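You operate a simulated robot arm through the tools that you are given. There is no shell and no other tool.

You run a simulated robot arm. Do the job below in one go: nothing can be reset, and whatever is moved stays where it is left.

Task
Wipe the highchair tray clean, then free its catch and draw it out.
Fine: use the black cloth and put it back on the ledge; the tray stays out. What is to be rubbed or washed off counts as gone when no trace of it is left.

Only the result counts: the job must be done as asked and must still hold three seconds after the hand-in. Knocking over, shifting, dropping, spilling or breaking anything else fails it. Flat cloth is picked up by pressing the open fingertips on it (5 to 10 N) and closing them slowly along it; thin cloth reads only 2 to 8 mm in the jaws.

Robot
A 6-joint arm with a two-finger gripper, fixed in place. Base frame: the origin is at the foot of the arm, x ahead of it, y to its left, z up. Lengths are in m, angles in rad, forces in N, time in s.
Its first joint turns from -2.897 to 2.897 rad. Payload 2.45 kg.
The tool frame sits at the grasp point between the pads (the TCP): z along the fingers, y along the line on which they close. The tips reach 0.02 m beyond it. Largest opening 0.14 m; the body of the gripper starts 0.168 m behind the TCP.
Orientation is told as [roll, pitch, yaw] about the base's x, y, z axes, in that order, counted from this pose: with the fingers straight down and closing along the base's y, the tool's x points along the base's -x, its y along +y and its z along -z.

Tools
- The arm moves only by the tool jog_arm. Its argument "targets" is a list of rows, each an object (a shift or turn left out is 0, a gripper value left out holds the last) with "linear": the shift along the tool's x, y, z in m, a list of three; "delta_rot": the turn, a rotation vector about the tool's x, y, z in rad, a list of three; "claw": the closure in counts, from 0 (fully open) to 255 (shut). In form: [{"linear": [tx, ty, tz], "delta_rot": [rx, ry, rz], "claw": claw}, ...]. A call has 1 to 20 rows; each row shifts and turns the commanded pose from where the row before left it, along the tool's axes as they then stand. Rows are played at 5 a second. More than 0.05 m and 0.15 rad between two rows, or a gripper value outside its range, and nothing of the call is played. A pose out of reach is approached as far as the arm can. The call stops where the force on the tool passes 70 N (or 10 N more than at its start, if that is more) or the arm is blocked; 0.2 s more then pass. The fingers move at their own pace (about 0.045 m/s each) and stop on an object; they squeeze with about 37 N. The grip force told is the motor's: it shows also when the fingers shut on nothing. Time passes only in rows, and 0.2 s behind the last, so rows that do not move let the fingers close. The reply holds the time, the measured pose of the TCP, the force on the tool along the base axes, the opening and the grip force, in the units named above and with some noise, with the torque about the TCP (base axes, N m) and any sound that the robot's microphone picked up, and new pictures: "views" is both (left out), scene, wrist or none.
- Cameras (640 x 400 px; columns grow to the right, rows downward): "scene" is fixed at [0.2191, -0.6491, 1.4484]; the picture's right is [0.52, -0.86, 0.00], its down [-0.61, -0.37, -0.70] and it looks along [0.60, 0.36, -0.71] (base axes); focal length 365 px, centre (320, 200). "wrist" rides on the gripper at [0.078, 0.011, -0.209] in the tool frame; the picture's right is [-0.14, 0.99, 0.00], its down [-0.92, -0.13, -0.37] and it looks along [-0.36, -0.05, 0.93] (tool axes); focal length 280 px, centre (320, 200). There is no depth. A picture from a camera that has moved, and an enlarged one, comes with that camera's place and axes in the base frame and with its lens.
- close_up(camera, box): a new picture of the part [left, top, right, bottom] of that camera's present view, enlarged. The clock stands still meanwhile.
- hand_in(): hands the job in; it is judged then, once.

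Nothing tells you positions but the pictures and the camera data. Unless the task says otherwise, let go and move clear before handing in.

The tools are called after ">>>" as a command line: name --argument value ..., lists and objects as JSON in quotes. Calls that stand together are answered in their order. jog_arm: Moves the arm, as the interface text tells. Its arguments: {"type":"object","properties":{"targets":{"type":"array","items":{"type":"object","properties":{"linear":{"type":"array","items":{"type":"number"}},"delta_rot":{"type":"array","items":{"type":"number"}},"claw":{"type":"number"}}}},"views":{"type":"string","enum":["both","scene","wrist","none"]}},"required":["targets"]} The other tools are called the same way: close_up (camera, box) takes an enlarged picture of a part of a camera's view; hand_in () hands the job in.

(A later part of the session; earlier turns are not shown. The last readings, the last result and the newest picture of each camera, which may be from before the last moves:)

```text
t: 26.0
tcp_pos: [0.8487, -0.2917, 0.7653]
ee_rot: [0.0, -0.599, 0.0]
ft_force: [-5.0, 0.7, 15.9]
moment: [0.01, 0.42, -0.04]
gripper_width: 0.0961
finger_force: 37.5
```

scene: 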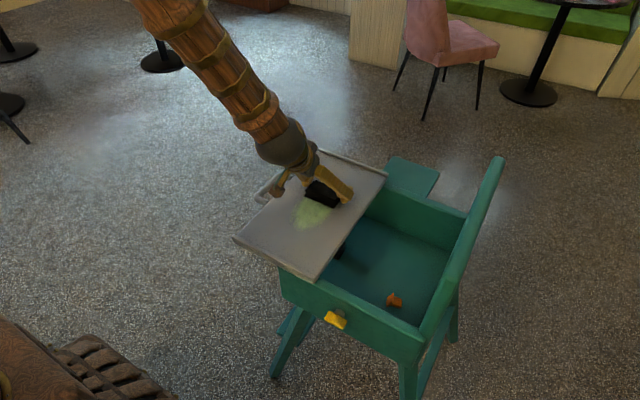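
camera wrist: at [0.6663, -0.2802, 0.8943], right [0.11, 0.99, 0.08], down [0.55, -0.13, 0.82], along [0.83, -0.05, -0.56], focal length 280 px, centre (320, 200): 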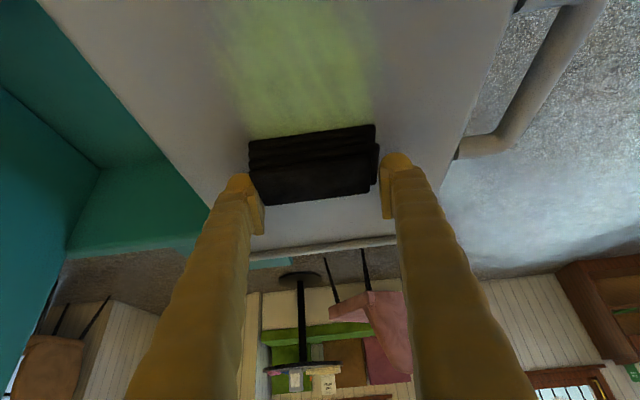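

At this height I get about 16 N of pressure, which is good. I'll continue the stroke to the near end, x≈0.67.

>>> jog_arm --targets '[{"linear": [0.016507, 0, -0.011293]}, {"linear": [0.016507, 0, -0.011293]}, {"linear": [0.016507, 0, -0.011293]}, {"linear": [0.016507, 0, -0.011293]}, {"linear": [0.016507, 0, -0.011293]}, {"linear": [0.016507, 0, -0.011293]}, {"linear": [0.016507, 0, -0.011293]}, {"linear": [0.016507, 0, -0.011293]}, {"linear": [0.016507, 0, -0.011293]}]' --views "both"

>>> close_up --camera "scene" --box '[240, 150, 400, 250]'

```text
t: 27.5
tcp_pos: [0.7275, -0.2898, 0.7634]
ee_rot: [-0.003, -0.606, 0.005]
ft_force: [-5.0, -1.7, 14.8]
moment: [0.09, 0.7, 0.02]
gripper_width: 0.0962
finger_force: 37.3
stopped in row 7: the force on the tool passed its limit at 73 N (the readings are from after the stop); the commanded pose is now the measured one
camera wrist: at [0.5455, -0.2773, 0.8916], right [0.11, 0.99, 0.08], down [0.55, -0.13, 0.83], along [0.83, -0.05, -0.56], focal length 280 px, centre (320, 200)
```

scene: 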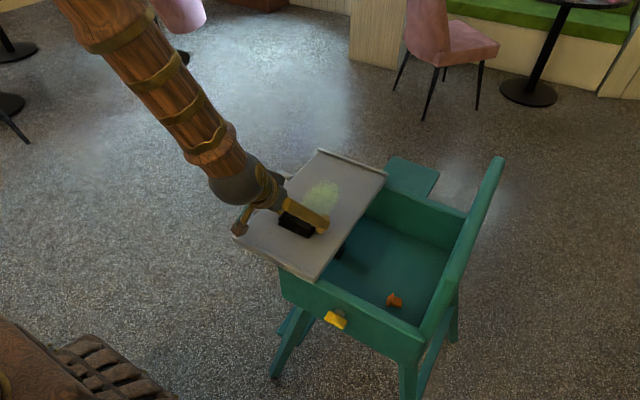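
wrist: 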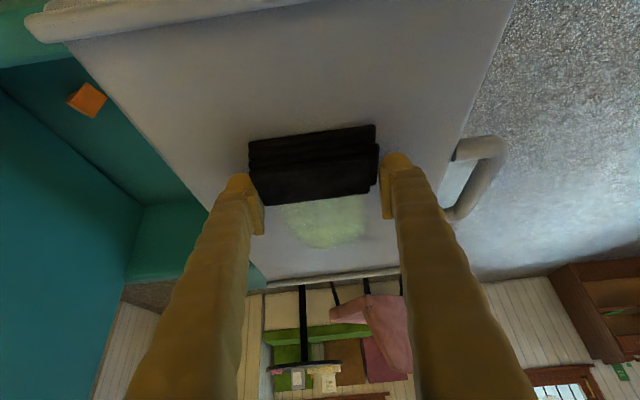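

```text
4.00 times, centred on (320, 200) of scene
camera zoom: at [0.2191, -0.6491, 1.4484], right [0.52, -0.86, 0.0], down [-0.61, -0.37, -0.7], along [0.6, 0.36, -0.71], focal length 1462 px, centre (320, 200)
```

zoom: 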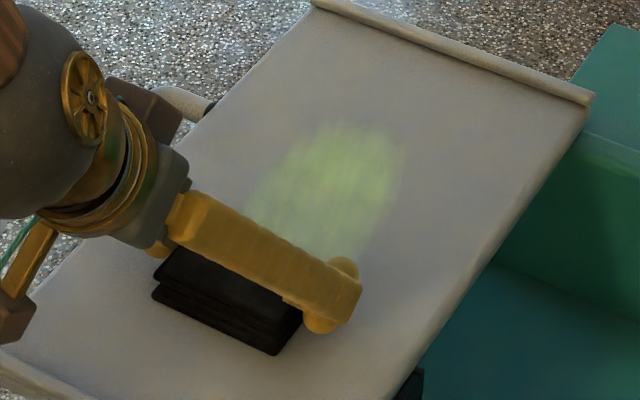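

The smear fades with each pass but isn't gone, and the cloth's near edge was digging in. I'll flatten the tilt slightly, relieve some pressure, and move more slowly.

>>> jog_arm --targets '[{"linear": [-0.00056, 0, -0.00083]}, {"delta_rot": [0, 0.014, 0]}, {}]' --views "none"

```text
t: 28.3
tcp_pos: [0.7285, -0.2896, 0.7656]
ee_rot: [-0.003, -0.59, 0.003]
ft_force: [-0.6, -0.2, -0.1]
moment: [0.0, -0.01, 0.02]
gripper_width: 0.0961
finger_force: 37.3
```

>>> jog_arm --targets '[{"linear": [0.00028, 0, 0.00042]}, {}, {"linear": [0.00028, 0, 0.00042]}, {}]' --views "none"

>>> jog_arm --targets '[{"linear": [0.00028, 0, 0.00042]}, {}]' --views "none"

```text
t: 29.3
tcp_pos: [0.7301, -0.2892, 0.7648]
ee_rot: [-0.001, -0.59, 0.003]
ft_force: [0.7, 1.8, 7.1]
moment: [-0.05, -0.07, 0.03]
gripper_width: 0.0961
finger_force: 37.0
```

```text
t: 29.9
tcp_pos: [0.7289, -0.2898, 0.764]
ee_rot: [-0.001, -0.591, 0.001]
ft_force: [1.1, -0.7, 10.5]
moment: [-0.03, -0.01, 0.0]
gripper_width: 0.0958
finger_force: 36.7
```

Now it's flat contact at about 10 N with nearly zero moment. I'll stroke slowly to the near end.

>>> jog_arm --targets '[{"linear": [0.00831, 0, -0.005568]}, {"linear": [0.00831, 0, -0.005568]}, {"linear": [0.00831, 0, -0.005568]}, {"linear": [0.00831, 0, -0.005568]}, {"linear": [0.00831, 0, -0.005568]}]' --views "none"

```text
t: 31.1
tcp_pos: [0.6786, -0.2894, 0.7646]
ee_rot: [-0.002, -0.591, 0.002]
ft_force: [6.0, -0.2, 16.9]
moment: [0.07, 0.3, -0.03]
gripper_width: 0.0961
finger_force: 37.1
```

>>> jog_arm --targets '[{"linear": [-0.01246, 0, 0.008352]}, {"linear": [-0.01246, 0, 0.008352]}, {"linear": [-0.01246, 0, 0.008352]}, {"linear": [-0.01246, 0, 0.008352]}, {"linear": [-0.01246, 0, 0.008352]}, {"linear": [-0.01246, 0, 0.008352]}, {"linear": [-0.01246, 0, 0.008352]}, {"linear": [-0.01246, 0, 0.008352]}]' --views "scene"

```text
t: 32.9
tcp_pos: [0.7989, -0.2885, 0.7634]
ee_rot: [-0.001, -0.592, 0.001]
ft_force: [-13.0, -1.4, 32.3]
moment: [0.06, 0.73, 0.01]
gripper_width: 0.0961
finger_force: 37.4
```

scene: 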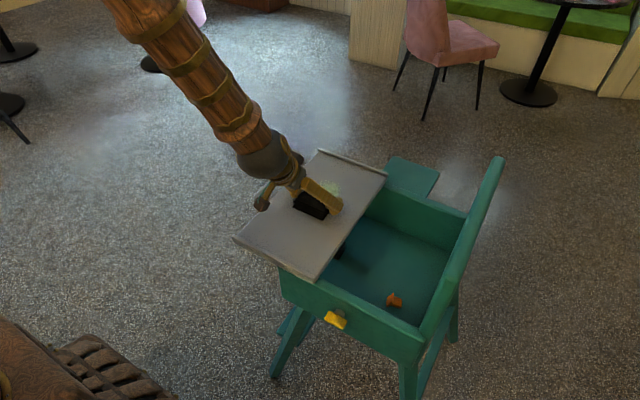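

The near half looks clean now, but pressure rose to 32 N. I'll ease off about 1 mm and continue toward the far end.

>>> jog_arm --targets '[{"linear": [-0.00056, 0, -0.00083]}, {"linear": [-0.01246, 0, 0.008352]}, {"linear": [-0.01246, 0, 0.008352]}, {"linear": [-0.0126, 0, 0.0082]}, {"linear": [-0.0126, 0, 0.0082]}]' --views "none"

```text
t: 34.1
tcp_pos: [0.8566, -0.2868, 0.7642]
ee_rot: [-0.001, -0.589, 0.002]
ft_force: [-3.1, 0.3, 8.7]
moment: [-0.12, 0.09, -0.06]
gripper_width: 0.0963
finger_force: 36.5
```

>>> jog_arm --targets '[{"linear": [0.0002, 0, 0.0003]}, {"linear": [-0.01246, 0, 0.008352]}, {"linear": [-0.01246, 0, 0.008352]}, {"linear": [-0.01246, 0, 0.008352]}, {"linear": [-0.01246, 0, 0.008352]}, {"linear": [-0.01246, 0, 0.008352]}]' --views "both"

>>> close_up --camera "scene" --box '[240, 150, 400, 250]'

```text
t: 35.5
tcp_pos: [0.9343, -0.2903, 0.7632]
ee_rot: [-0.001, -0.59, 0.001]
ft_force: [-2.5, 1.1, 4.3]
moment: [-0.11, -0.01, -0.05]
gripper_width: 0.0964
finger_force: 36.7
camera wrist: at [0.7531, -0.2783, 0.8942], right [0.11, 0.99, 0.08], down [0.56, -0.13, 0.82], along [0.82, -0.05, -0.57], focal length 280 px, centre (320, 200)
```

scene: 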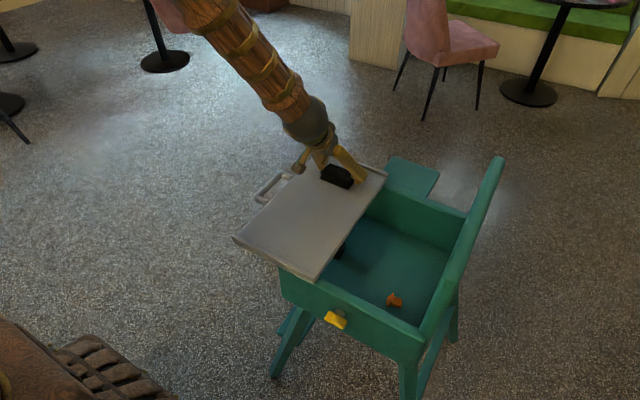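
wrist: 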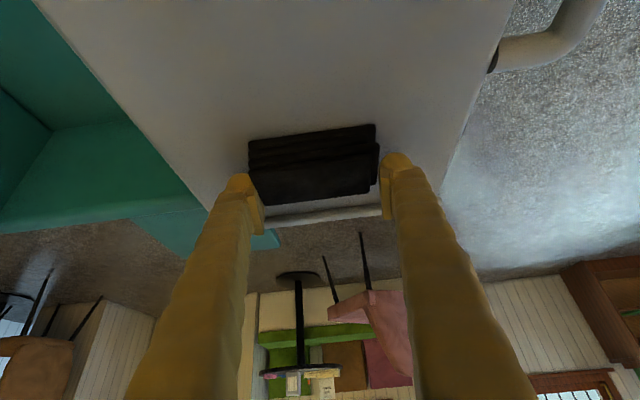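

```text
4.00 times, centred on (320, 200) of scene
camera zoom: at [0.2191, -0.6491, 1.4484], right [0.52, -0.86, 0.0], down [-0.61, -0.37, -0.7], along [0.6, 0.36, -0.71], focal length 1462 px, centre (320, 200)
```

zoom: 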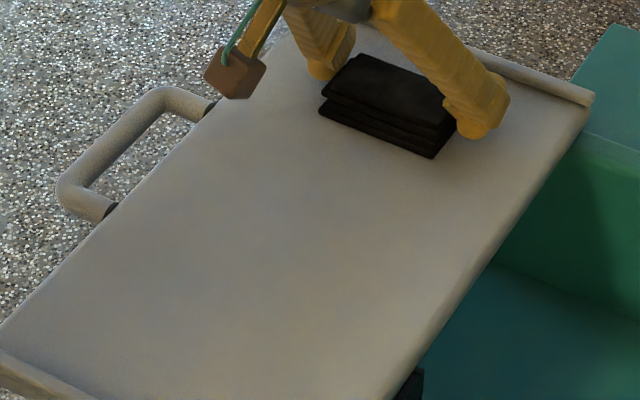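

The smear looks gone. I'll zoom in for faint traces, including along the y edges that the cloth only just covered.

>>> close_up --camera "scene" --box '[280, 170, 344, 210]'

>>> close_up --camera "scene" --box '[280, 200, 344, 240]'

>>> close_up --camera "wrist" --box '[160, 0, 480, 140]'

```text
10.00 times, centred on (312, 190) of scene
camera zoom: at [0.2191, -0.6491, 1.4484], right [0.52, -0.86, 0.0], down [-0.61, -0.37, -0.7], along [0.6, 0.36, -0.71], focal length 3654 px, centre (400, 300)
```

zoom: 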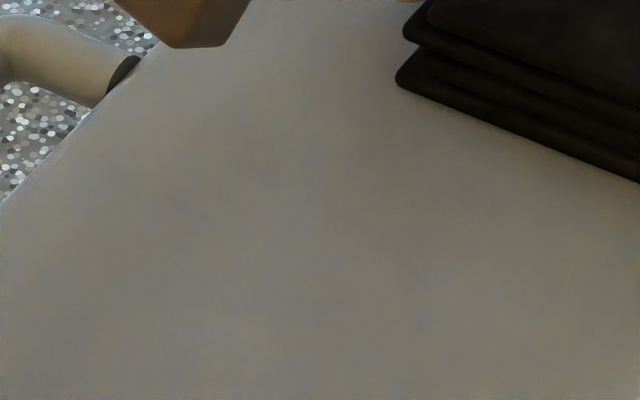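

```text
10.00 times, centred on (312, 220) of scene
camera zoom: at [0.2191, -0.6491, 1.4484], right [0.52, -0.86, 0.0], down [-0.61, -0.37, -0.7], along [0.6, 0.36, -0.71], focal length 3654 px, centre (400, 0)
```

zoom: 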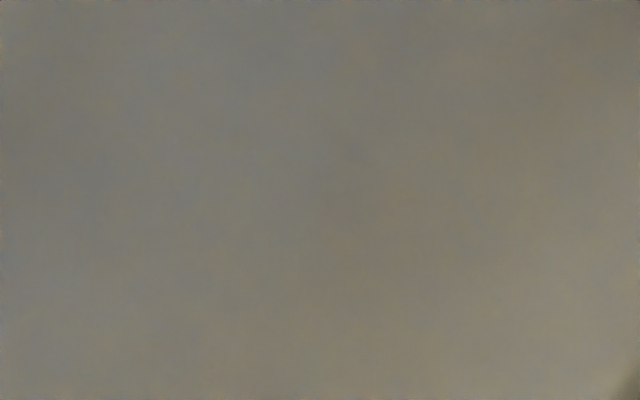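

```text
2.00 times, centred on (320, 70) of wrist
camera zoom: at [0.7531, -0.2783, 0.8942], right [0.11, 0.99, 0.08], down [0.56, -0.13, 0.82], along [0.82, -0.05, -0.57], focal length 561 px, centre (320, 460)
```

zoom: 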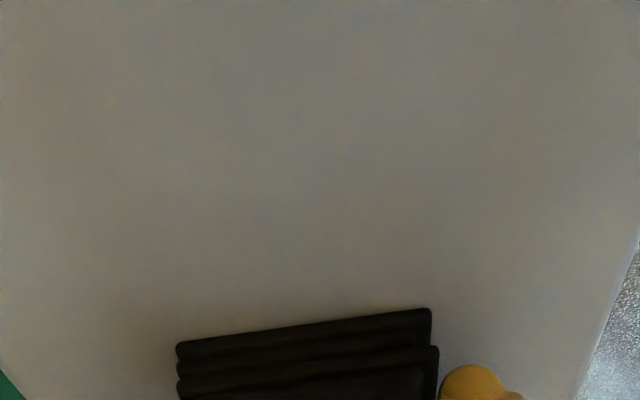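

No visible trace remains. To be thorough I'll make two more passes, offset to +y and −y, to cover the faint edges.

>>> jog_arm --targets '[{"linear": [0.0002, 0.0125, 0.0003]}, {"linear": [0, 0.0125, 0]}, {"linear": [0.01246, 0, -0.008352]}, {"linear": [0.01246, 0, -0.008352]}, {"linear": [0.01246, 0, -0.008352]}, {"linear": [0.01246, 0, -0.008352]}, {"linear": [0.01246, 0, -0.008352]}, {"linear": [0.01246, 0, -0.008352]}]' --views "none"

```text
t: 37.3
tcp_pos: [0.8435, -0.2638, 0.7648]
ee_rot: [-0.002, -0.591, 0.002]
ft_force: [0.4, -0.3, 1.2]
moment: [-0.02, 0.06, -0.02]
gripper_width: 0.0959
finger_force: 36.9
```

>>> jog_arm --targets '[{"linear": [0.0004, 0, 0.0006]}, {"linear": [0.01246, 0, -0.008352]}, {"linear": [0.01246, 0, -0.008352]}, {"linear": [0.01246, 0, -0.008352]}, {"linear": [0.01246, 0, -0.008352]}]' --views "none"

```text
t: 38.5
tcp_pos: [0.7852, -0.263, 0.7654]
ee_rot: [-0.002, -0.59, 0.001]
ft_force: [5.2, 0.0, 15.9]
moment: [0.04, 0.27, -0.03]
gripper_width: 0.0958
finger_force: 36.9
```

>>> jog_arm --targets '[{"linear": [0.01246, 0, -0.008352]}, {"linear": [0.01246, 0, -0.008352]}, {"linear": [0.01246, 0, -0.008352]}, {"linear": [0.01246, 0, -0.008352]}, {"linear": [0.01246, 0, -0.008352]}, {"linear": [0.01246, 0, -0.008352]}, {"linear": [0.01246, 0, -0.008352]}]' --views "none"

```text
t: 40.1
tcp_pos: [0.6772, -0.2647, 0.7644]
ee_rot: [-0.003, -0.59, 0.002]
ft_force: [8.9, 0.8, 28.6]
moment: [-0.15, 0.57, -0.01]
gripper_width: 0.0963
finger_force: 37.5
```

>>> jog_arm --targets '[{"linear": [-0.0005, 0, -0.0007]}, {"linear": [-0.01246, 0, 0.008352]}, {"linear": [-0.01246, 0, 0.008352]}, {"linear": [-0.01246, 0, 0.008352]}, {"linear": [-0.01246, 0, 0.008352]}, {"linear": [-0.01246, 0, 0.008352]}]' --views "none"

```text
t: 41.5
tcp_pos: [0.7534, -0.2635, 0.7644]
ee_rot: [-0.002, -0.589, 0.001]
ft_force: [0.6, -0.2, -0.6]
moment: [0.03, -0.01, 0.0]
gripper_width: 0.0961
finger_force: 37.3
```

>>> jog_arm --targets '[{"linear": [0.00028, 0, 0.00042]}, {"linear": [-0.01246, 0, 0.008352]}, {"linear": [-0.01246, 0, 0.008352]}, {"linear": [-0.01246, 0, 0.008352]}]' --views "none"

```text
t: 42.5
tcp_pos: [0.7992, -0.2663, 0.7638]
ee_rot: [-0.001, -0.592, 0.002]
ft_force: [-8.1, 0.2, 20.4]
moment: [0.0, 0.59, 0.02]
gripper_width: 0.0962
finger_force: 37.0
```

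>>> jog_arm --targets '[{"linear": [-0.01246, 0, 0.008352]}, {"linear": [-0.01246, 0, 0.008352]}, {"linear": [-0.01246, 0, 0.008352]}, {"linear": [-0.01246, 0, 0.008352]}, {"linear": [-0.01246, 0, 0.008352]}, {"linear": [-0.01246, 0, 0.008352]}, {"linear": [-0.01246, 0, 0.008352]}, {"linear": [-0.01246, 0, 0.008352]}]' --views "none"

```text
t: 44.3
tcp_pos: [0.9179, -0.2646, 0.7641]
ee_rot: [-0.002, -0.591, 0.002]
ft_force: [-9.2, 1.1, 27.2]
moment: [-0.04, 0.55, -0.04]
gripper_width: 0.0961
finger_force: 37.3
```

The +y side is done with good pressure. Now the −y side: I'll shift to y≈−0.315 and stroke back toward −x.

>>> jog_arm --targets '[{"linear": [-0.0002, -0.0125, -0.0003]}, {"linear": [0, -0.0125, 0]}, {"linear": [0, -0.0125, 0]}, {"linear": [0, -0.0125, 0]}, {"linear": [0.01246, 0, -0.008352]}, {"linear": [0.01246, 0, -0.008352]}, {"linear": [0.01246, 0, -0.008352]}, {"linear": [0.01246, 0, -0.008352]}]' --views "none"

```text
t: 46.1
tcp_pos: [0.8575, -0.3123, 0.7644]
ee_rot: [-0.002, -0.59, 0.001]
ft_force: [4.4, -1.3, 14.8]
moment: [0.06, 0.3, -0.03]
gripper_width: 0.0962
finger_force: 36.7
```

>>> jog_arm --targets '[{"linear": [0.01246, 0, -0.008352]}, {"linear": [0.01246, 0, -0.008352]}, {"linear": [0.01246, 0, -0.008352]}, {"linear": [0.01246, 0, -0.008352]}, {"linear": [0.01246, 0, -0.008352]}, {"linear": [0.01246, 0, -0.008352]}]' --views "none"

```text
t: 47.5
tcp_pos: [0.767, -0.3145, 0.765]
ee_rot: [-0.002, -0.588, 0.002]
ft_force: [-1.2, -0.1, 1.5]
moment: [-0.04, 0.04, -0.01]
gripper_width: 0.0962
finger_force: 37.3
```

>>> jog_arm --targets '[{"linear": [0.0004, 0, 0.0006]}, {"linear": [0.01246, 0, -0.008352]}, {"linear": [0.01246, 0, -0.008352]}, {"linear": [0.01246, 0, -0.008352]}, {"linear": [0.01246, 0, -0.008352]}, {"linear": [0.01246, 0, -0.008352]}, {"linear": [0.01246, 0, -0.008352]}]' --views "both"

>>> close_up --camera "scene" --box '[240, 150, 400, 250]'

```text
t: 49.1
tcp_pos: [0.68, -0.3133, 0.7646]
ee_rot: [-0.001, -0.592, 0.002]
ft_force: [11.7, -2.2, 26.4]
moment: [0.08, 0.52, 0.04]
gripper_width: 0.0961
finger_force: 36.8
camera wrist: at [0.4983, -0.3016, 0.8937], right [0.11, 0.99, 0.07], down [0.56, -0.13, 0.82], along [0.82, -0.05, -0.57], focal length 280 px, centre (320, 200)
```

scene: 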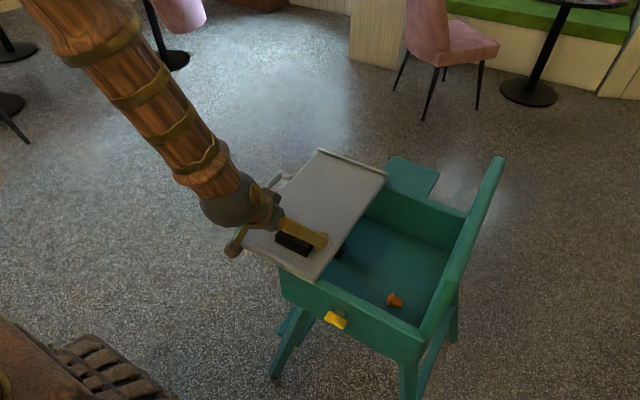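
wrist: 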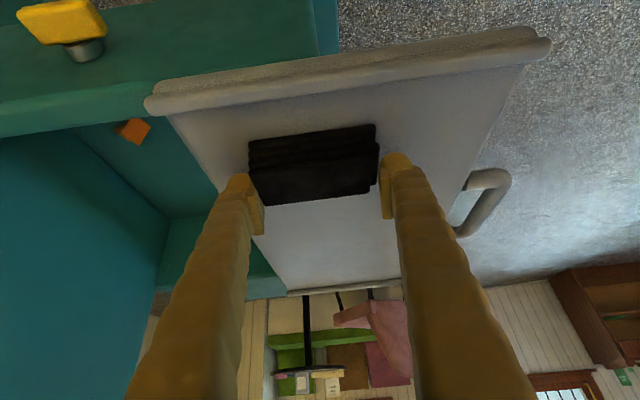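

```text
4.00 times, centred on (320, 200) of scene
camera zoom: at [0.2191, -0.6491, 1.4484], right [0.52, -0.86, 0.0], down [-0.61, -0.37, -0.7], along [0.6, 0.36, -0.71], focal length 1462 px, centre (320, 200)
```

zoom: 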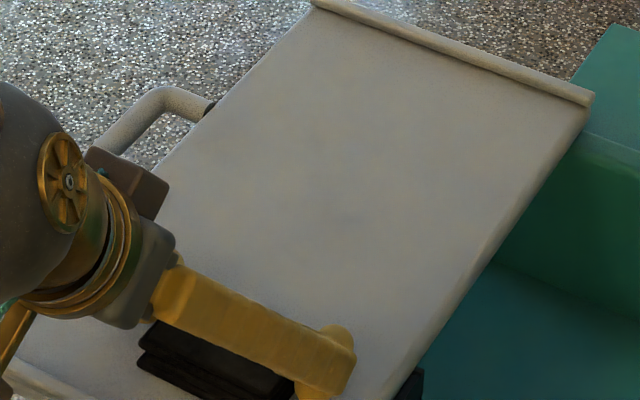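

The tray looks clean. I'll make one last pressed stroke back toward +x on the way to the ledge.

>>> jog_arm --targets '[{"linear": [-0.0003, 0.005, -0.0004]}, {"linear": [-0.01246, 0, 0.008352]}, {"linear": [-0.01246, 0, 0.008352]}, {"linear": [-0.01246, 0, 0.008352]}, {"linear": [-0.01246, 0, 0.008352]}, {"linear": [-0.01246, 0, 0.008352]}, {"linear": [-0.01246, 0, 0.008352]}]' --views "none"

```text
t: 50.7
tcp_pos: [0.7677, -0.3098, 0.7633]
ee_rot: [-0.004, -0.593, 0.002]
ft_force: [-23.1, -1.8, 65.5]
moment: [-0.12, 1.37, 0.03]
gripper_width: 0.096
finger_force: 36.7
```

>>> jog_arm --targets '[{"linear": [-0.0008, 0, -0.00125]}, {}]' --views "none"

```text
t: 51.3
tcp_pos: [0.7684, -0.3091, 0.7641]
ee_rot: [-0.002, -0.592, 0.002]
ft_force: [12.4, -7.9, 31.0]
moment: [-0.19, 0.29, 0.11]
gripper_width: 0.0963
finger_force: 36.8
```

>>> jog_arm --targets '[{"linear": [-0.0004, 0, -0.0006]}, {"linear": [-0.01246, 0, 0.008352]}, {"linear": [-0.01246, 0, 0.008352]}, {"linear": [-0.01246, 0, 0.008352]}]' --views "none"

```text
t: 52.3
tcp_pos: [0.8132, -0.3099, 0.7636]
ee_rot: [-0.001, -0.587, 0.002]
ft_force: [-1.6, 0.8, 1.7]
moment: [-0.04, 0.01, -0.03]
gripper_width: 0.0965
finger_force: 37.0
```

>>> jog_arm --targets '[{"linear": [0.0002, 0, 0.0003]}, {"linear": [-0.01246, 0, 0.008352]}, {"linear": [-0.01246, 0, 0.008352]}, {"linear": [-0.01246, 0, 0.008352]}, {"linear": [-0.01246, 0, 0.008352]}, {"linear": [-0.01246, 0, 0.008352]}, {"linear": [-0.01246, 0, 0.008352]}]' --views "both"

>>> close_up --camera "scene" --box '[230, 150, 390, 250]'

>>> close_up --camera "scene" --box '[230, 200, 358, 280]'

```text
t: 53.9
tcp_pos: [0.9051, -0.3077, 0.7654]
ee_rot: [-0.002, -0.591, 0.001]
ft_force: [0.6, -0.2, -0.5]
moment: [0.03, 0.01, 0.0]
gripper_width: 0.0964
finger_force: 36.9
camera wrist: at [0.7229, -0.2964, 0.8954], right [0.11, 0.99, 0.08], down [0.56, -0.13, 0.82], along [0.82, -0.05, -0.57], focal length 280 px, centre (320, 200)
```

scene: 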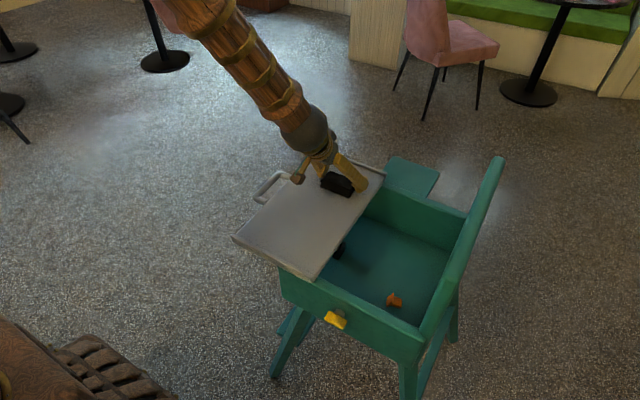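
wrist: 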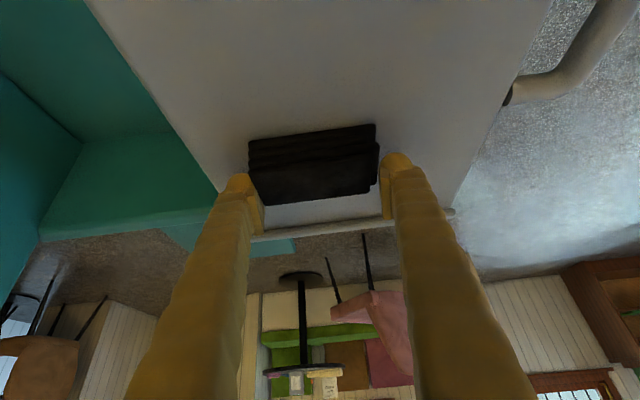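

```text
4.00 times, centred on (310, 200) of scene
camera zoom: at [0.2191, -0.6491, 1.4484], right [0.52, -0.86, 0.0], down [-0.61, -0.37, -0.7], along [0.6, 0.36, -0.71], focal length 1462 px, centre (360, 200)
```

zoom: 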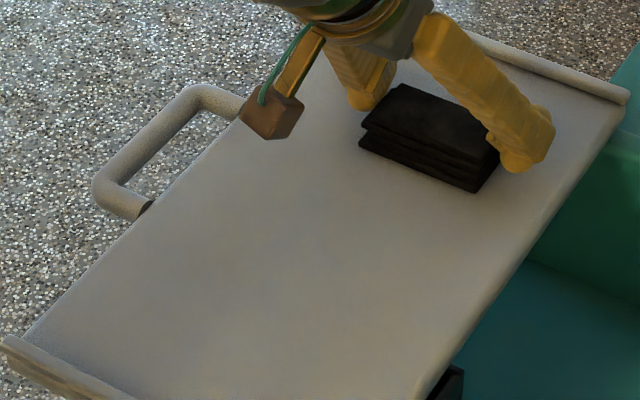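

```text
5.00 times, centred on (294, 240) of scene
camera zoom: at [0.2191, -0.6491, 1.4484], right [0.52, -0.86, 0.0], down [-0.61, -0.37, -0.7], along [0.6, 0.36, -0.71], focal length 1827 px, centre (450, 0)
```

zoom: 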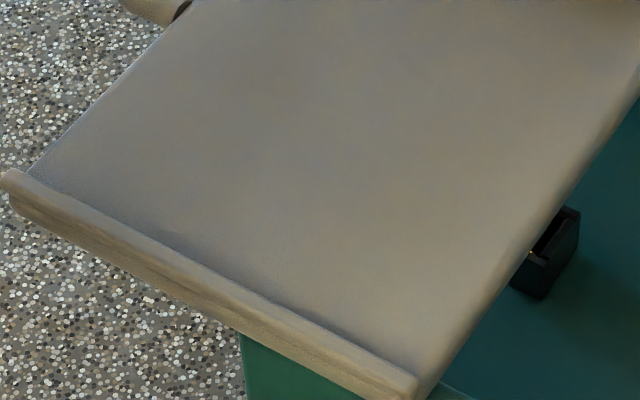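

The tray is clean all over. Now I'll carry the cloth back up and over to its place on the ledge.

>>> jog_arm --targets '[{"linear": [-0.0237, 0, -0.0353]}, {"linear": [-0.0237, 0, -0.0353]}, {"linear": [-0.03215, -0.0294, 0.02155]}, {"linear": [-0.03215, -0.0294, 0.02155]}, {"linear": [-0.03215, -0.0294, 0.02155]}, {"linear": [-0.03215, -0.0294, 0.02155]}, {"linear": [-0.03215, -0.0294, 0.02155]}, {}, {}]' --views "both"

```text
t: 55.9
tcp_pos: [1.098, -0.4548, 0.8436]
ee_rot: [-0.001, -0.589, 0.002]
ft_force: [1.1, -0.8, -1.1]
moment: [0.02, -0.04, 0.0]
gripper_width: 0.0961
finger_force: 36.8
camera wrist: at [0.9174, -0.443, 0.9744], right [0.11, 0.99, 0.08], down [0.56, -0.13, 0.82], along [0.82, -0.05, -0.57], focal length 280 px, centre (320, 200)
```

scene: 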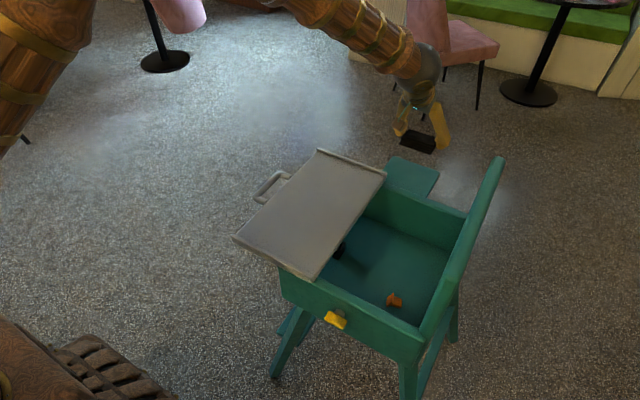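
wrist: 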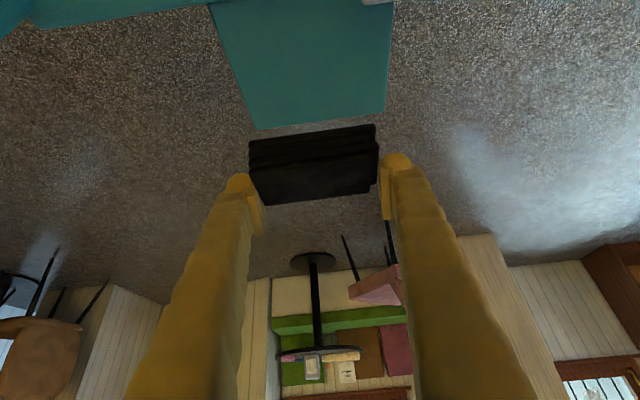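

The cloth is over the ledge. I'll lower to just above it, then take fine steps.

>>> jog_arm --targets '[{"linear": [0.02004, 0, 0.0299]}, {"linear": [0.02004, 0, 0.0299]}, {"linear": [0.02004, 0, 0.0299]}, {}, {}]' --views "wrist"

>>> close_up --camera "scene" --box '[370, 130, 482, 200]'

```text
t: 57.1
tcp_pos: [1.0981, -0.4556, 0.7382]
ee_rot: [0.0, -0.59, 0.003]
ft_force: [0.5, -0.2, 0.0]
moment: [-0.01, 0.0, 0.0]
gripper_width: 0.0958
finger_force: 37.2
camera wrist: at [0.9179, -0.4433, 0.8697], right [0.11, 0.99, 0.08], down [0.56, -0.13, 0.82], along [0.82, -0.05, -0.57], focal length 280 px, centre (320, 200)
```

wrist: 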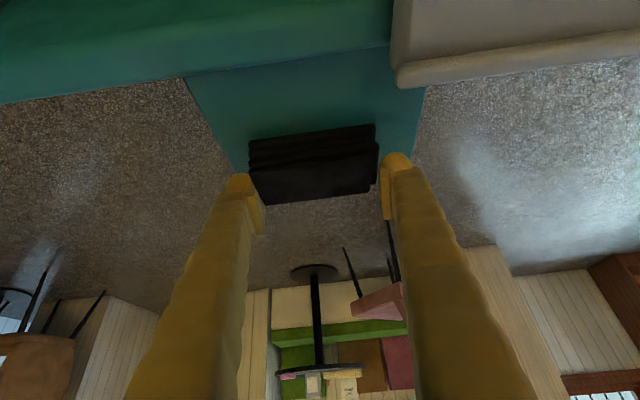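

```text
5.71 times, centred on (426, 165) of scene
camera zoom: at [0.2191, -0.6491, 1.4484], right [0.52, -0.86, 0.0], down [-0.61, -0.37, -0.7], along [0.6, 0.36, -0.71], focal length 2088 px, centre (-286, 400)
```

zoom: 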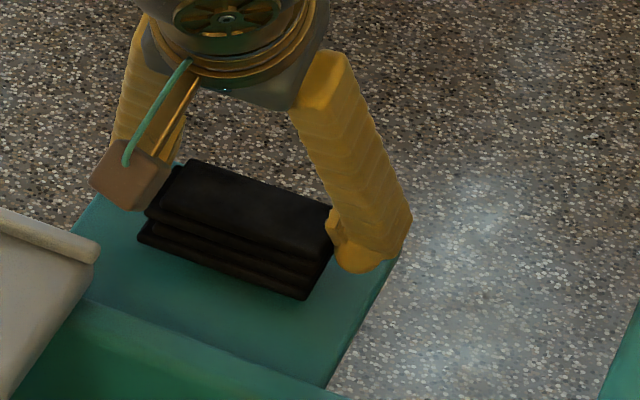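

About 9 mm to go. I'll step down with a force check.

>>> jog_arm --targets '[{"linear": [0.00167, 0, 0.0025]}, {"linear": [0.00167, 0, 0.0025]}, {}, {"linear": [0.00056, 0, 0.00083]}, {}]' --views "none"

>>> jog_arm --targets '[{"linear": [0.00056, 0, 0.00083]}, {}, {"linear": [0.00056, 0, 0.00083]}, {}]' --views "none"

```text
t: 58.3
tcp_pos: [1.0973, -0.4552, 0.7341]
ee_rot: [-0.001, -0.59, 0.001]
ft_force: [0.1, 0.0, -0.9]
moment: [0.0, 0.0, -0.02]
gripper_width: 0.0958
finger_force: 37.0
```

```text
t: 59.3
tcp_pos: [1.0981, -0.4548, 0.7343]
ee_rot: [-0.001, -0.59, 0.001]
ft_force: [0.3, 0.8, -0.1]
moment: [0.02, 0.0, 0.0]
gripper_width: 0.0957
finger_force: 36.6
```

>>> jog_arm --targets '[{}, {}]' --views "wrist"

>>> close_up --camera "scene" --box '[370, 130, 482, 200]'

```text
t: 59.9
tcp_pos: [1.0982, -0.4555, 0.7335]
ee_rot: [-0.002, -0.59, 0.002]
ft_force: [-0.2, 0.9, -0.6]
moment: [-0.05, 0.01, 0.0]
gripper_width: 0.0954
finger_force: 36.5
camera wrist: at [0.918, -0.4437, 0.863], right [0.11, 0.99, 0.08], down [0.56, -0.13, 0.82], along [0.82, -0.05, -0.57], focal length 280 px, centre (320, 200)
```

wrist: 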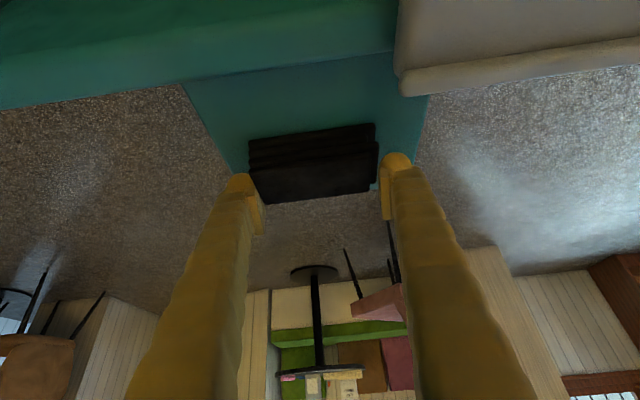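

```text
5.71 times, centred on (426, 165) of scene
camera zoom: at [0.2191, -0.6491, 1.4484], right [0.52, -0.86, 0.0], down [-0.61, -0.37, -0.7], along [0.6, 0.36, -0.71], focal length 2088 px, centre (-286, 400)
```

zoom: 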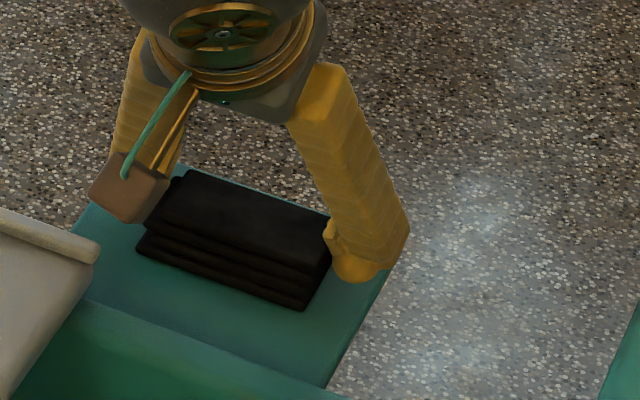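

>>> jog_arm --targets '[{"linear": [0.00111, 0, 0.00166]}, {}, {}]' --views "none"

```text
t: 60.7
tcp_pos: [1.0985, -0.4556, 0.7315]
ee_rot: [-0.002, -0.591, 0.001]
ft_force: [-0.1, 0.1, 19.1]
moment: [0.05, 0.41, -0.02]
gripper_width: 0.0954
finger_force: 37.0
```

The cloth rests on the ledge. I'll ease the pressure and open the fingers to release it.

>>> jog_arm --targets '[{"linear": [-0.0004, 0, -0.0006]}, {"claw": 70}, {"claw": 55}, {"claw": 40}, {"claw": 25}, {}, {}]' --views "wrist"

>>> close_up --camera "wrist" --box '[160, 50, 480, 250]'

>>> close_up --camera "scene" --box '[370, 130, 482, 200]'

```text
t: 62.3
tcp_pos: [1.0995, -0.4558, 0.7316]
ee_rot: [-0.002, -0.589, 0.002]
ft_force: [-0.3, 0.0, -0.4]
moment: [0.02, -0.03, -0.02]
gripper_width: 0.1263
finger_force: 0.0
camera wrist: at [0.9176, -0.4437, 0.8621], right [0.11, 0.99, 0.08], down [0.56, -0.13, 0.82], along [0.82, -0.05, -0.57], focal length 280 px, centre (320, 200)
```

wrist: 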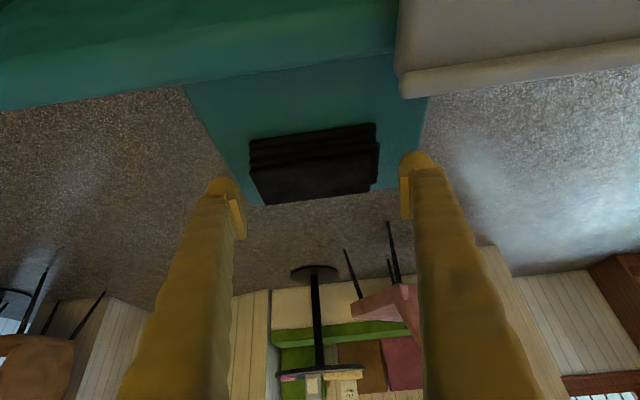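

```text
2.00 times, centred on (320, 150) of wrist
camera zoom: at [0.9176, -0.4437, 0.8621], right [0.11, 0.99, 0.08], down [0.56, -0.13, 0.82], along [0.82, -0.05, -0.57], focal length 561 px, centre (320, 300)
```

zoom: 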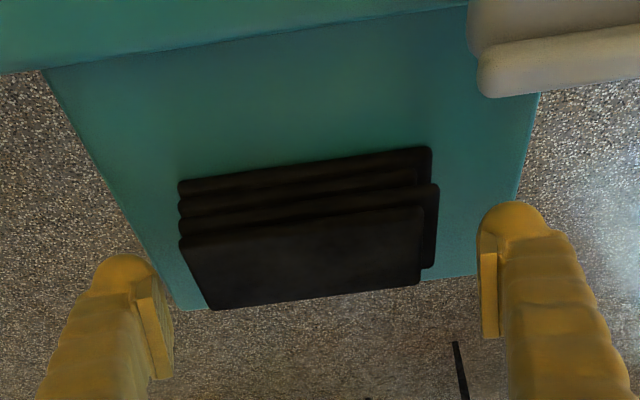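

```text
5.71 times, centred on (426, 165) of scene
camera zoom: at [0.2191, -0.6491, 1.4484], right [0.52, -0.86, 0.0], down [-0.61, -0.37, -0.7], along [0.6, 0.36, -0.71], focal length 2088 px, centre (-286, 400)
```

zoom: 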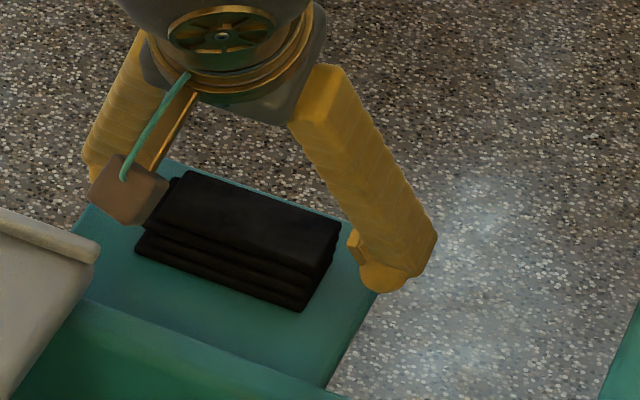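

The cloth is back flat on the ledge and released. I'll retreat straight up, then come back toward the arm and return the tool to vertical.

>>> jog_arm --targets '[{"linear": [-0.0056, 0, -0.0083]}, {"linear": [-0.0223, 0, -0.0332]}, {"linear": [-0.0223, 0, -0.0332]}, {"linear": [-0.0223, 0, -0.0332]}, {"linear": [-0.0223, 0, -0.0332]}, {"linear": [0.0332, 0, -0.0223], "delta_rot": [0, 0.0984, 0]}, {"linear": [0.0332, 0, -0.0223], "delta_rot": [0, 0.0984, 0]}, {"linear": [0.0332, 0, -0.0223], "delta_rot": [0, 0.0984, 0]}, {"linear": [0.0332, 0, -0.0223], "delta_rot": [0, 0.0984, 0]}, {"linear": [0.0332, 0, -0.0223], "delta_rot": [0, 0.0984, 0]}, {"linear": [0.0332, 0, -0.0223], "delta_rot": [0, 0.0984, 0]}, {}, {}]' --views "both"

```text
t: 65.1
tcp_pos: [0.8694, -0.4537, 0.9604]
ee_rot: [-0.001, 0.0, 0.003]
ft_force: [-0.1, -0.3, 0.2]
moment: [-0.01, -0.01, 0.0]
gripper_width: 0.1261
finger_force: 0.0
camera wrist: at [0.7926, -0.442, 1.1691], right [0.14, 0.99, 0.0], down [0.92, -0.13, 0.37], along [0.36, -0.05, -0.93], focal length 280 px, centre (320, 200)
```

scene: 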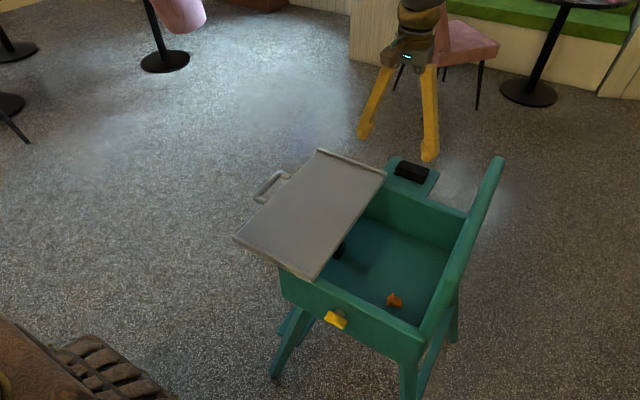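
wrist: 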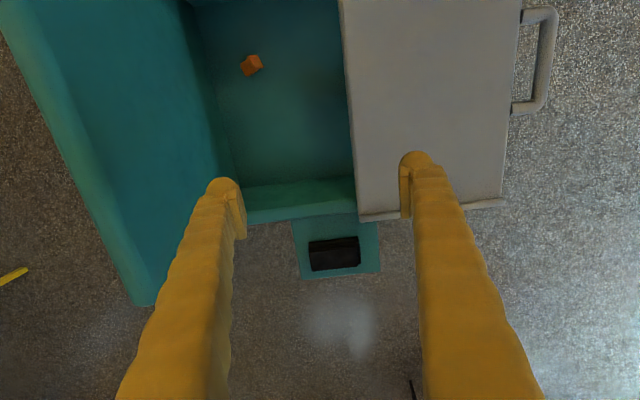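

The cloth is back in place and the tray is clean. Next is the catch: I'll move to the front (−x) side of the chair and tilt the camera for a close look at the yellow knob near (0.57, −0.48, 0.67).

>>> jog_arm --targets '[{"linear": [0.0457, -0.0026, 0]}, {"linear": [0.0457, -0.0026, 0]}, {"linear": [0.0457, -0.0026, 0]}, {"linear": [0.0457, -0.0026, 0]}, {"linear": [0.0457, -0.0026, 0]}, {"linear": [0.0457, -0.0026, 0]}, {"linear": [0.0457, -0.0026, 0]}, {"linear": [0.0457, -0.0026, 0]}, {}, {"delta_rot": [0, -0.15, 0]}, {"delta_rot": [0, -0.15, 0]}, {"delta_rot": [0, -0.15, 0]}, {"delta_rot": [0, -0.15, 0]}, {}, {}]' --views "both"

```text
t: 68.3
tcp_pos: [0.5032, -0.4763, 0.9599]
ee_rot: [-0.002, -0.6, 0.002]
ft_force: [0.8, -0.1, -0.1]
moment: [-0.01, 0.01, 0.01]
gripper_width: 0.1265
finger_force: 0.1
camera wrist: at [0.3217, -0.4649, 1.0881], right [0.11, 0.99, 0.08], down [0.55, -0.13, 0.82], along [0.83, -0.05, -0.56], focal length 280 px, centre (320, 200)
```

scene: 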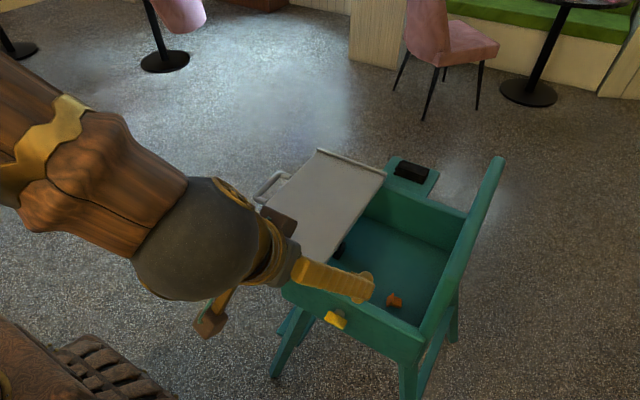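
wrist: 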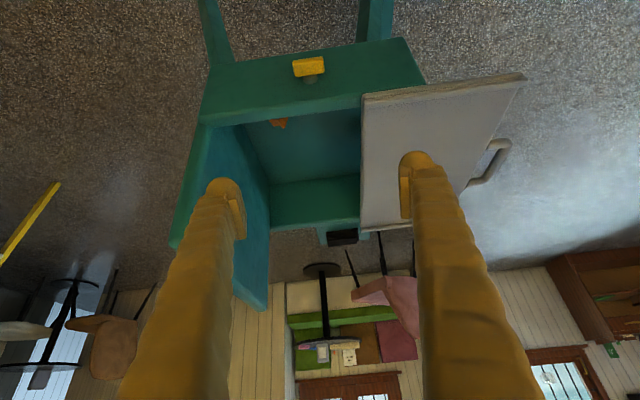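

>>> jog_arm --targets '[{"linear": [0.0277, 0, 0.0404]}, {"linear": [0.0277, 0, 0.0404]}, {"linear": [0.0277, 0, 0.0404]}, {"linear": [0.0277, 0, 0.0404]}, {}, {}]' --views "both"

>>> close_up --camera "wrist" --box '[220, 40, 420, 165]'

```text
t: 69.7
tcp_pos: [0.5044, -0.4755, 0.7614]
ee_rot: [-0.003, -0.6, 0.002]
ft_force: [0.3, 0.3, 0.5]
moment: [0.01, -0.01, -0.02]
gripper_width: 0.1264
finger_force: 0.1
camera wrist: at [0.3229, -0.4633, 0.8903], right [0.11, 0.99, 0.08], down [0.55, -0.13, 0.82], along [0.83, -0.05, -0.56], focal length 280 px, centre (320, 200)
```

scene: 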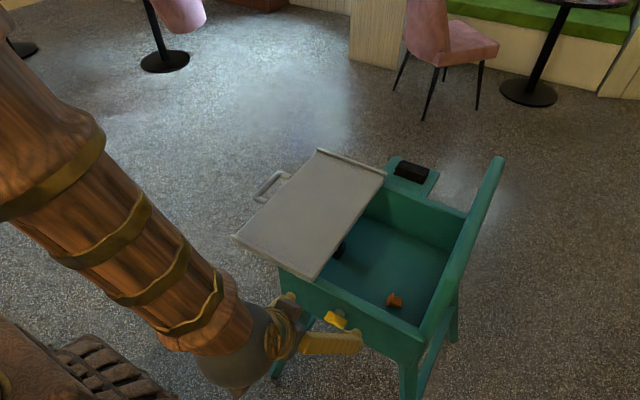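
wrist: 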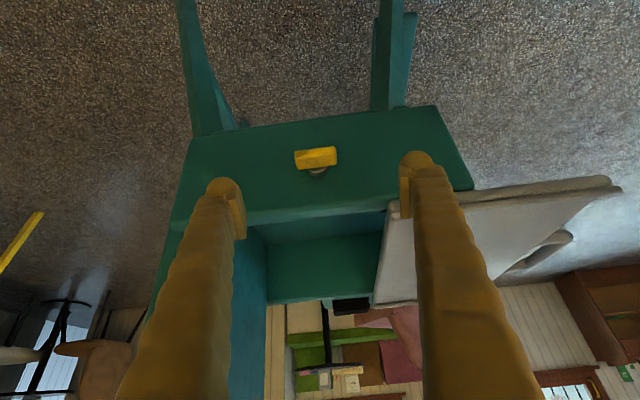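

```text
3.20 times, centred on (320, 102) of wrist
camera zoom: at [0.3229, -0.4633, 0.8903], right [0.11, 0.99, 0.08], down [0.55, -0.13, 0.82], along [0.83, -0.05, -0.56], focal length 897 px, centre (320, 512)
```

zoom: 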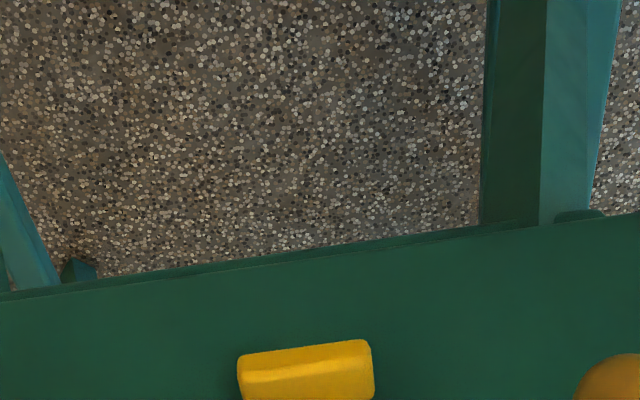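

>>> close_up --camera "wrist" --box '[268, 125, 368, 187]'

>>> close_up --camera "wrist" --box '[240, 180, 440, 305]'

>>> close_up --camera "scene" --box '[310, 295, 374, 335]'

```text
6.40 times, centred on (318, 156) of wrist
camera zoom: at [0.3229, -0.4633, 0.8903], right [0.11, 0.99, 0.08], down [0.55, -0.13, 0.82], along [0.83, -0.05, -0.56], focal length 1794 px, centre (333, 482)
```

zoom: 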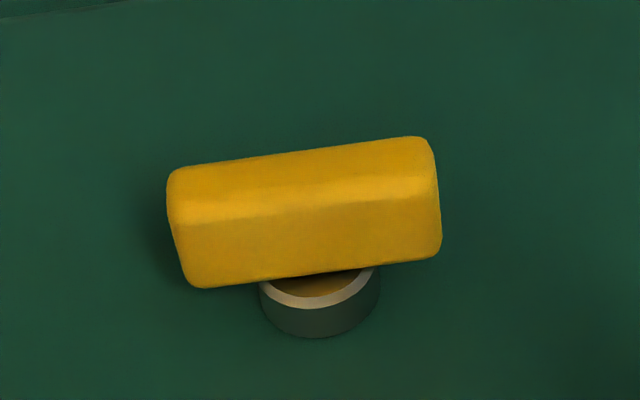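

```text
3.20 times, centred on (340, 242) of wrist
camera zoom: at [0.3229, -0.4633, 0.8903], right [0.11, 0.99, 0.08], down [0.55, -0.13, 0.82], along [0.83, -0.05, -0.56], focal length 897 px, centre (256, 64)
```

zoom: 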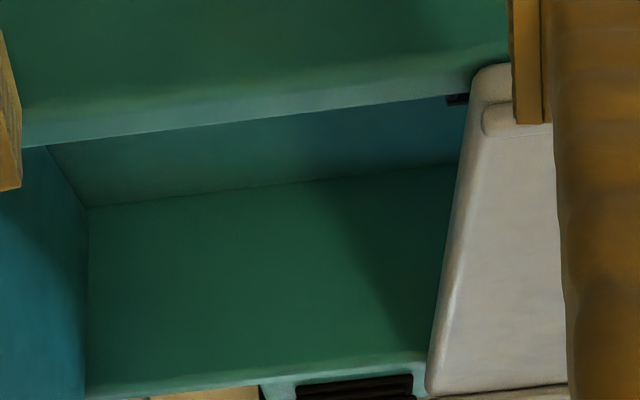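

```text
10.00 times, centred on (342, 315) of scene
camera zoom: at [0.2191, -0.6491, 1.4484], right [0.52, -0.86, 0.0], down [-0.61, -0.37, -0.7], along [0.6, 0.36, -0.71], focal length 3654 px, centre (100, -950)
```

zoom: 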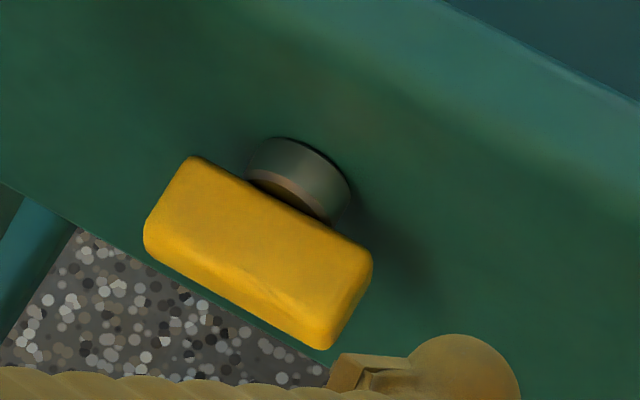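

The catch is a 5 cm yellow bar, level along y, on a collar on the side panel, at about (0.569, −0.479, 0.664). Before I turn the tool horizontal, I'll check what the brown object at lower left is, for clearance.

>>> close_up --camera "scene" --box '[0, 280, 192, 400]'

>>> close_up --camera "scene" --box '[160, 260, 384, 400]'

```text
3.33 times, centred on (96, 340) of scene
camera zoom: at [0.2191, -0.6491, 1.4484], right [0.52, -0.86, 0.0], down [-0.61, -0.37, -0.7], along [0.6, 0.36, -0.71], focal length 1218 px, centre (1067, -267)
```

zoom: 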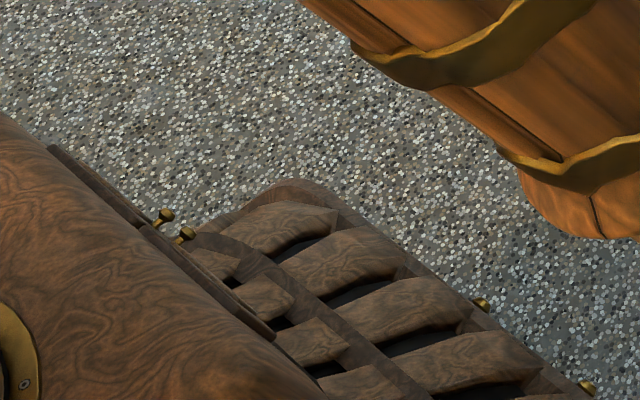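

```text
2.86 times, centred on (272, 330) of scene
camera zoom: at [0.2191, -0.6491, 1.4484], right [0.52, -0.86, 0.0], down [-0.61, -0.37, -0.7], along [0.6, 0.36, -0.71], focal length 1044 px, centre (457, -171)
```

zoom: 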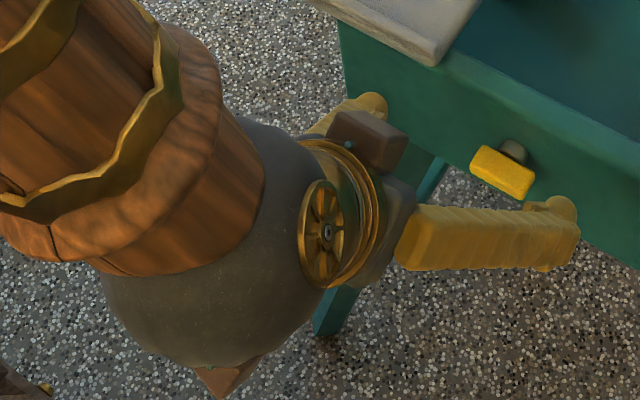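

That is only the arm's own pedestal, so there's room. I'll turn the tool horizontal (fingers along +x), so I can both pull and turn the bar.

>>> jog_arm --targets '[{"delta_rot": [0, -0.14, 0]}, {"delta_rot": [0, -0.14, 0]}, {"delta_rot": [0, -0.14, 0]}, {"delta_rot": [0, -0.14, 0]}, {"delta_rot": [0, -0.14, 0]}, {"delta_rot": [0, -0.14, 0]}, {"delta_rot": [0, -0.1308, 0]}, {}, {}]' --views "both"

```text
t: 71.7
tcp_pos: [0.5373, -0.5782, 0.8804]
ee_rot: [1.108, -1.547, -1.097]
ft_force: [-0.7, 0.6, 0.1]
moment: [-0.04, 0.0, -0.03]
gripper_width: 0.1266
finger_force: 0.1
out of reach, approached as far as the arm can: row 3, 4, 5, 6, 7
camera wrist: at [0.327, -0.568, 0.8048], right [-0.01, 0.99, 0.16], down [-0.36, -0.15, 0.92], along [0.93, -0.05, 0.35], focal length 280 px, centre (320, 200)
```

scene: 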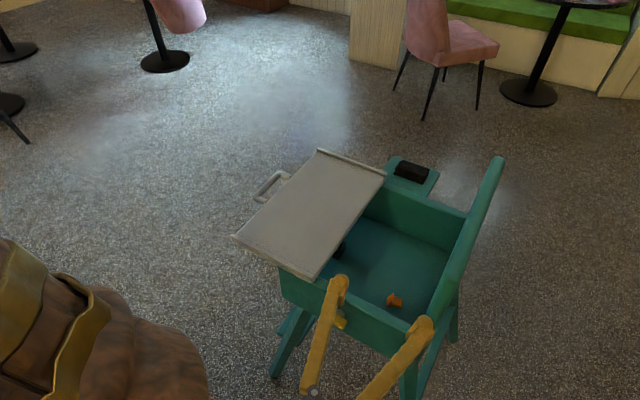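
wrist: 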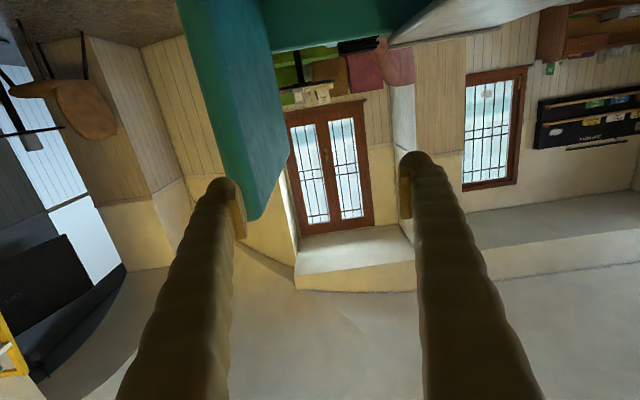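

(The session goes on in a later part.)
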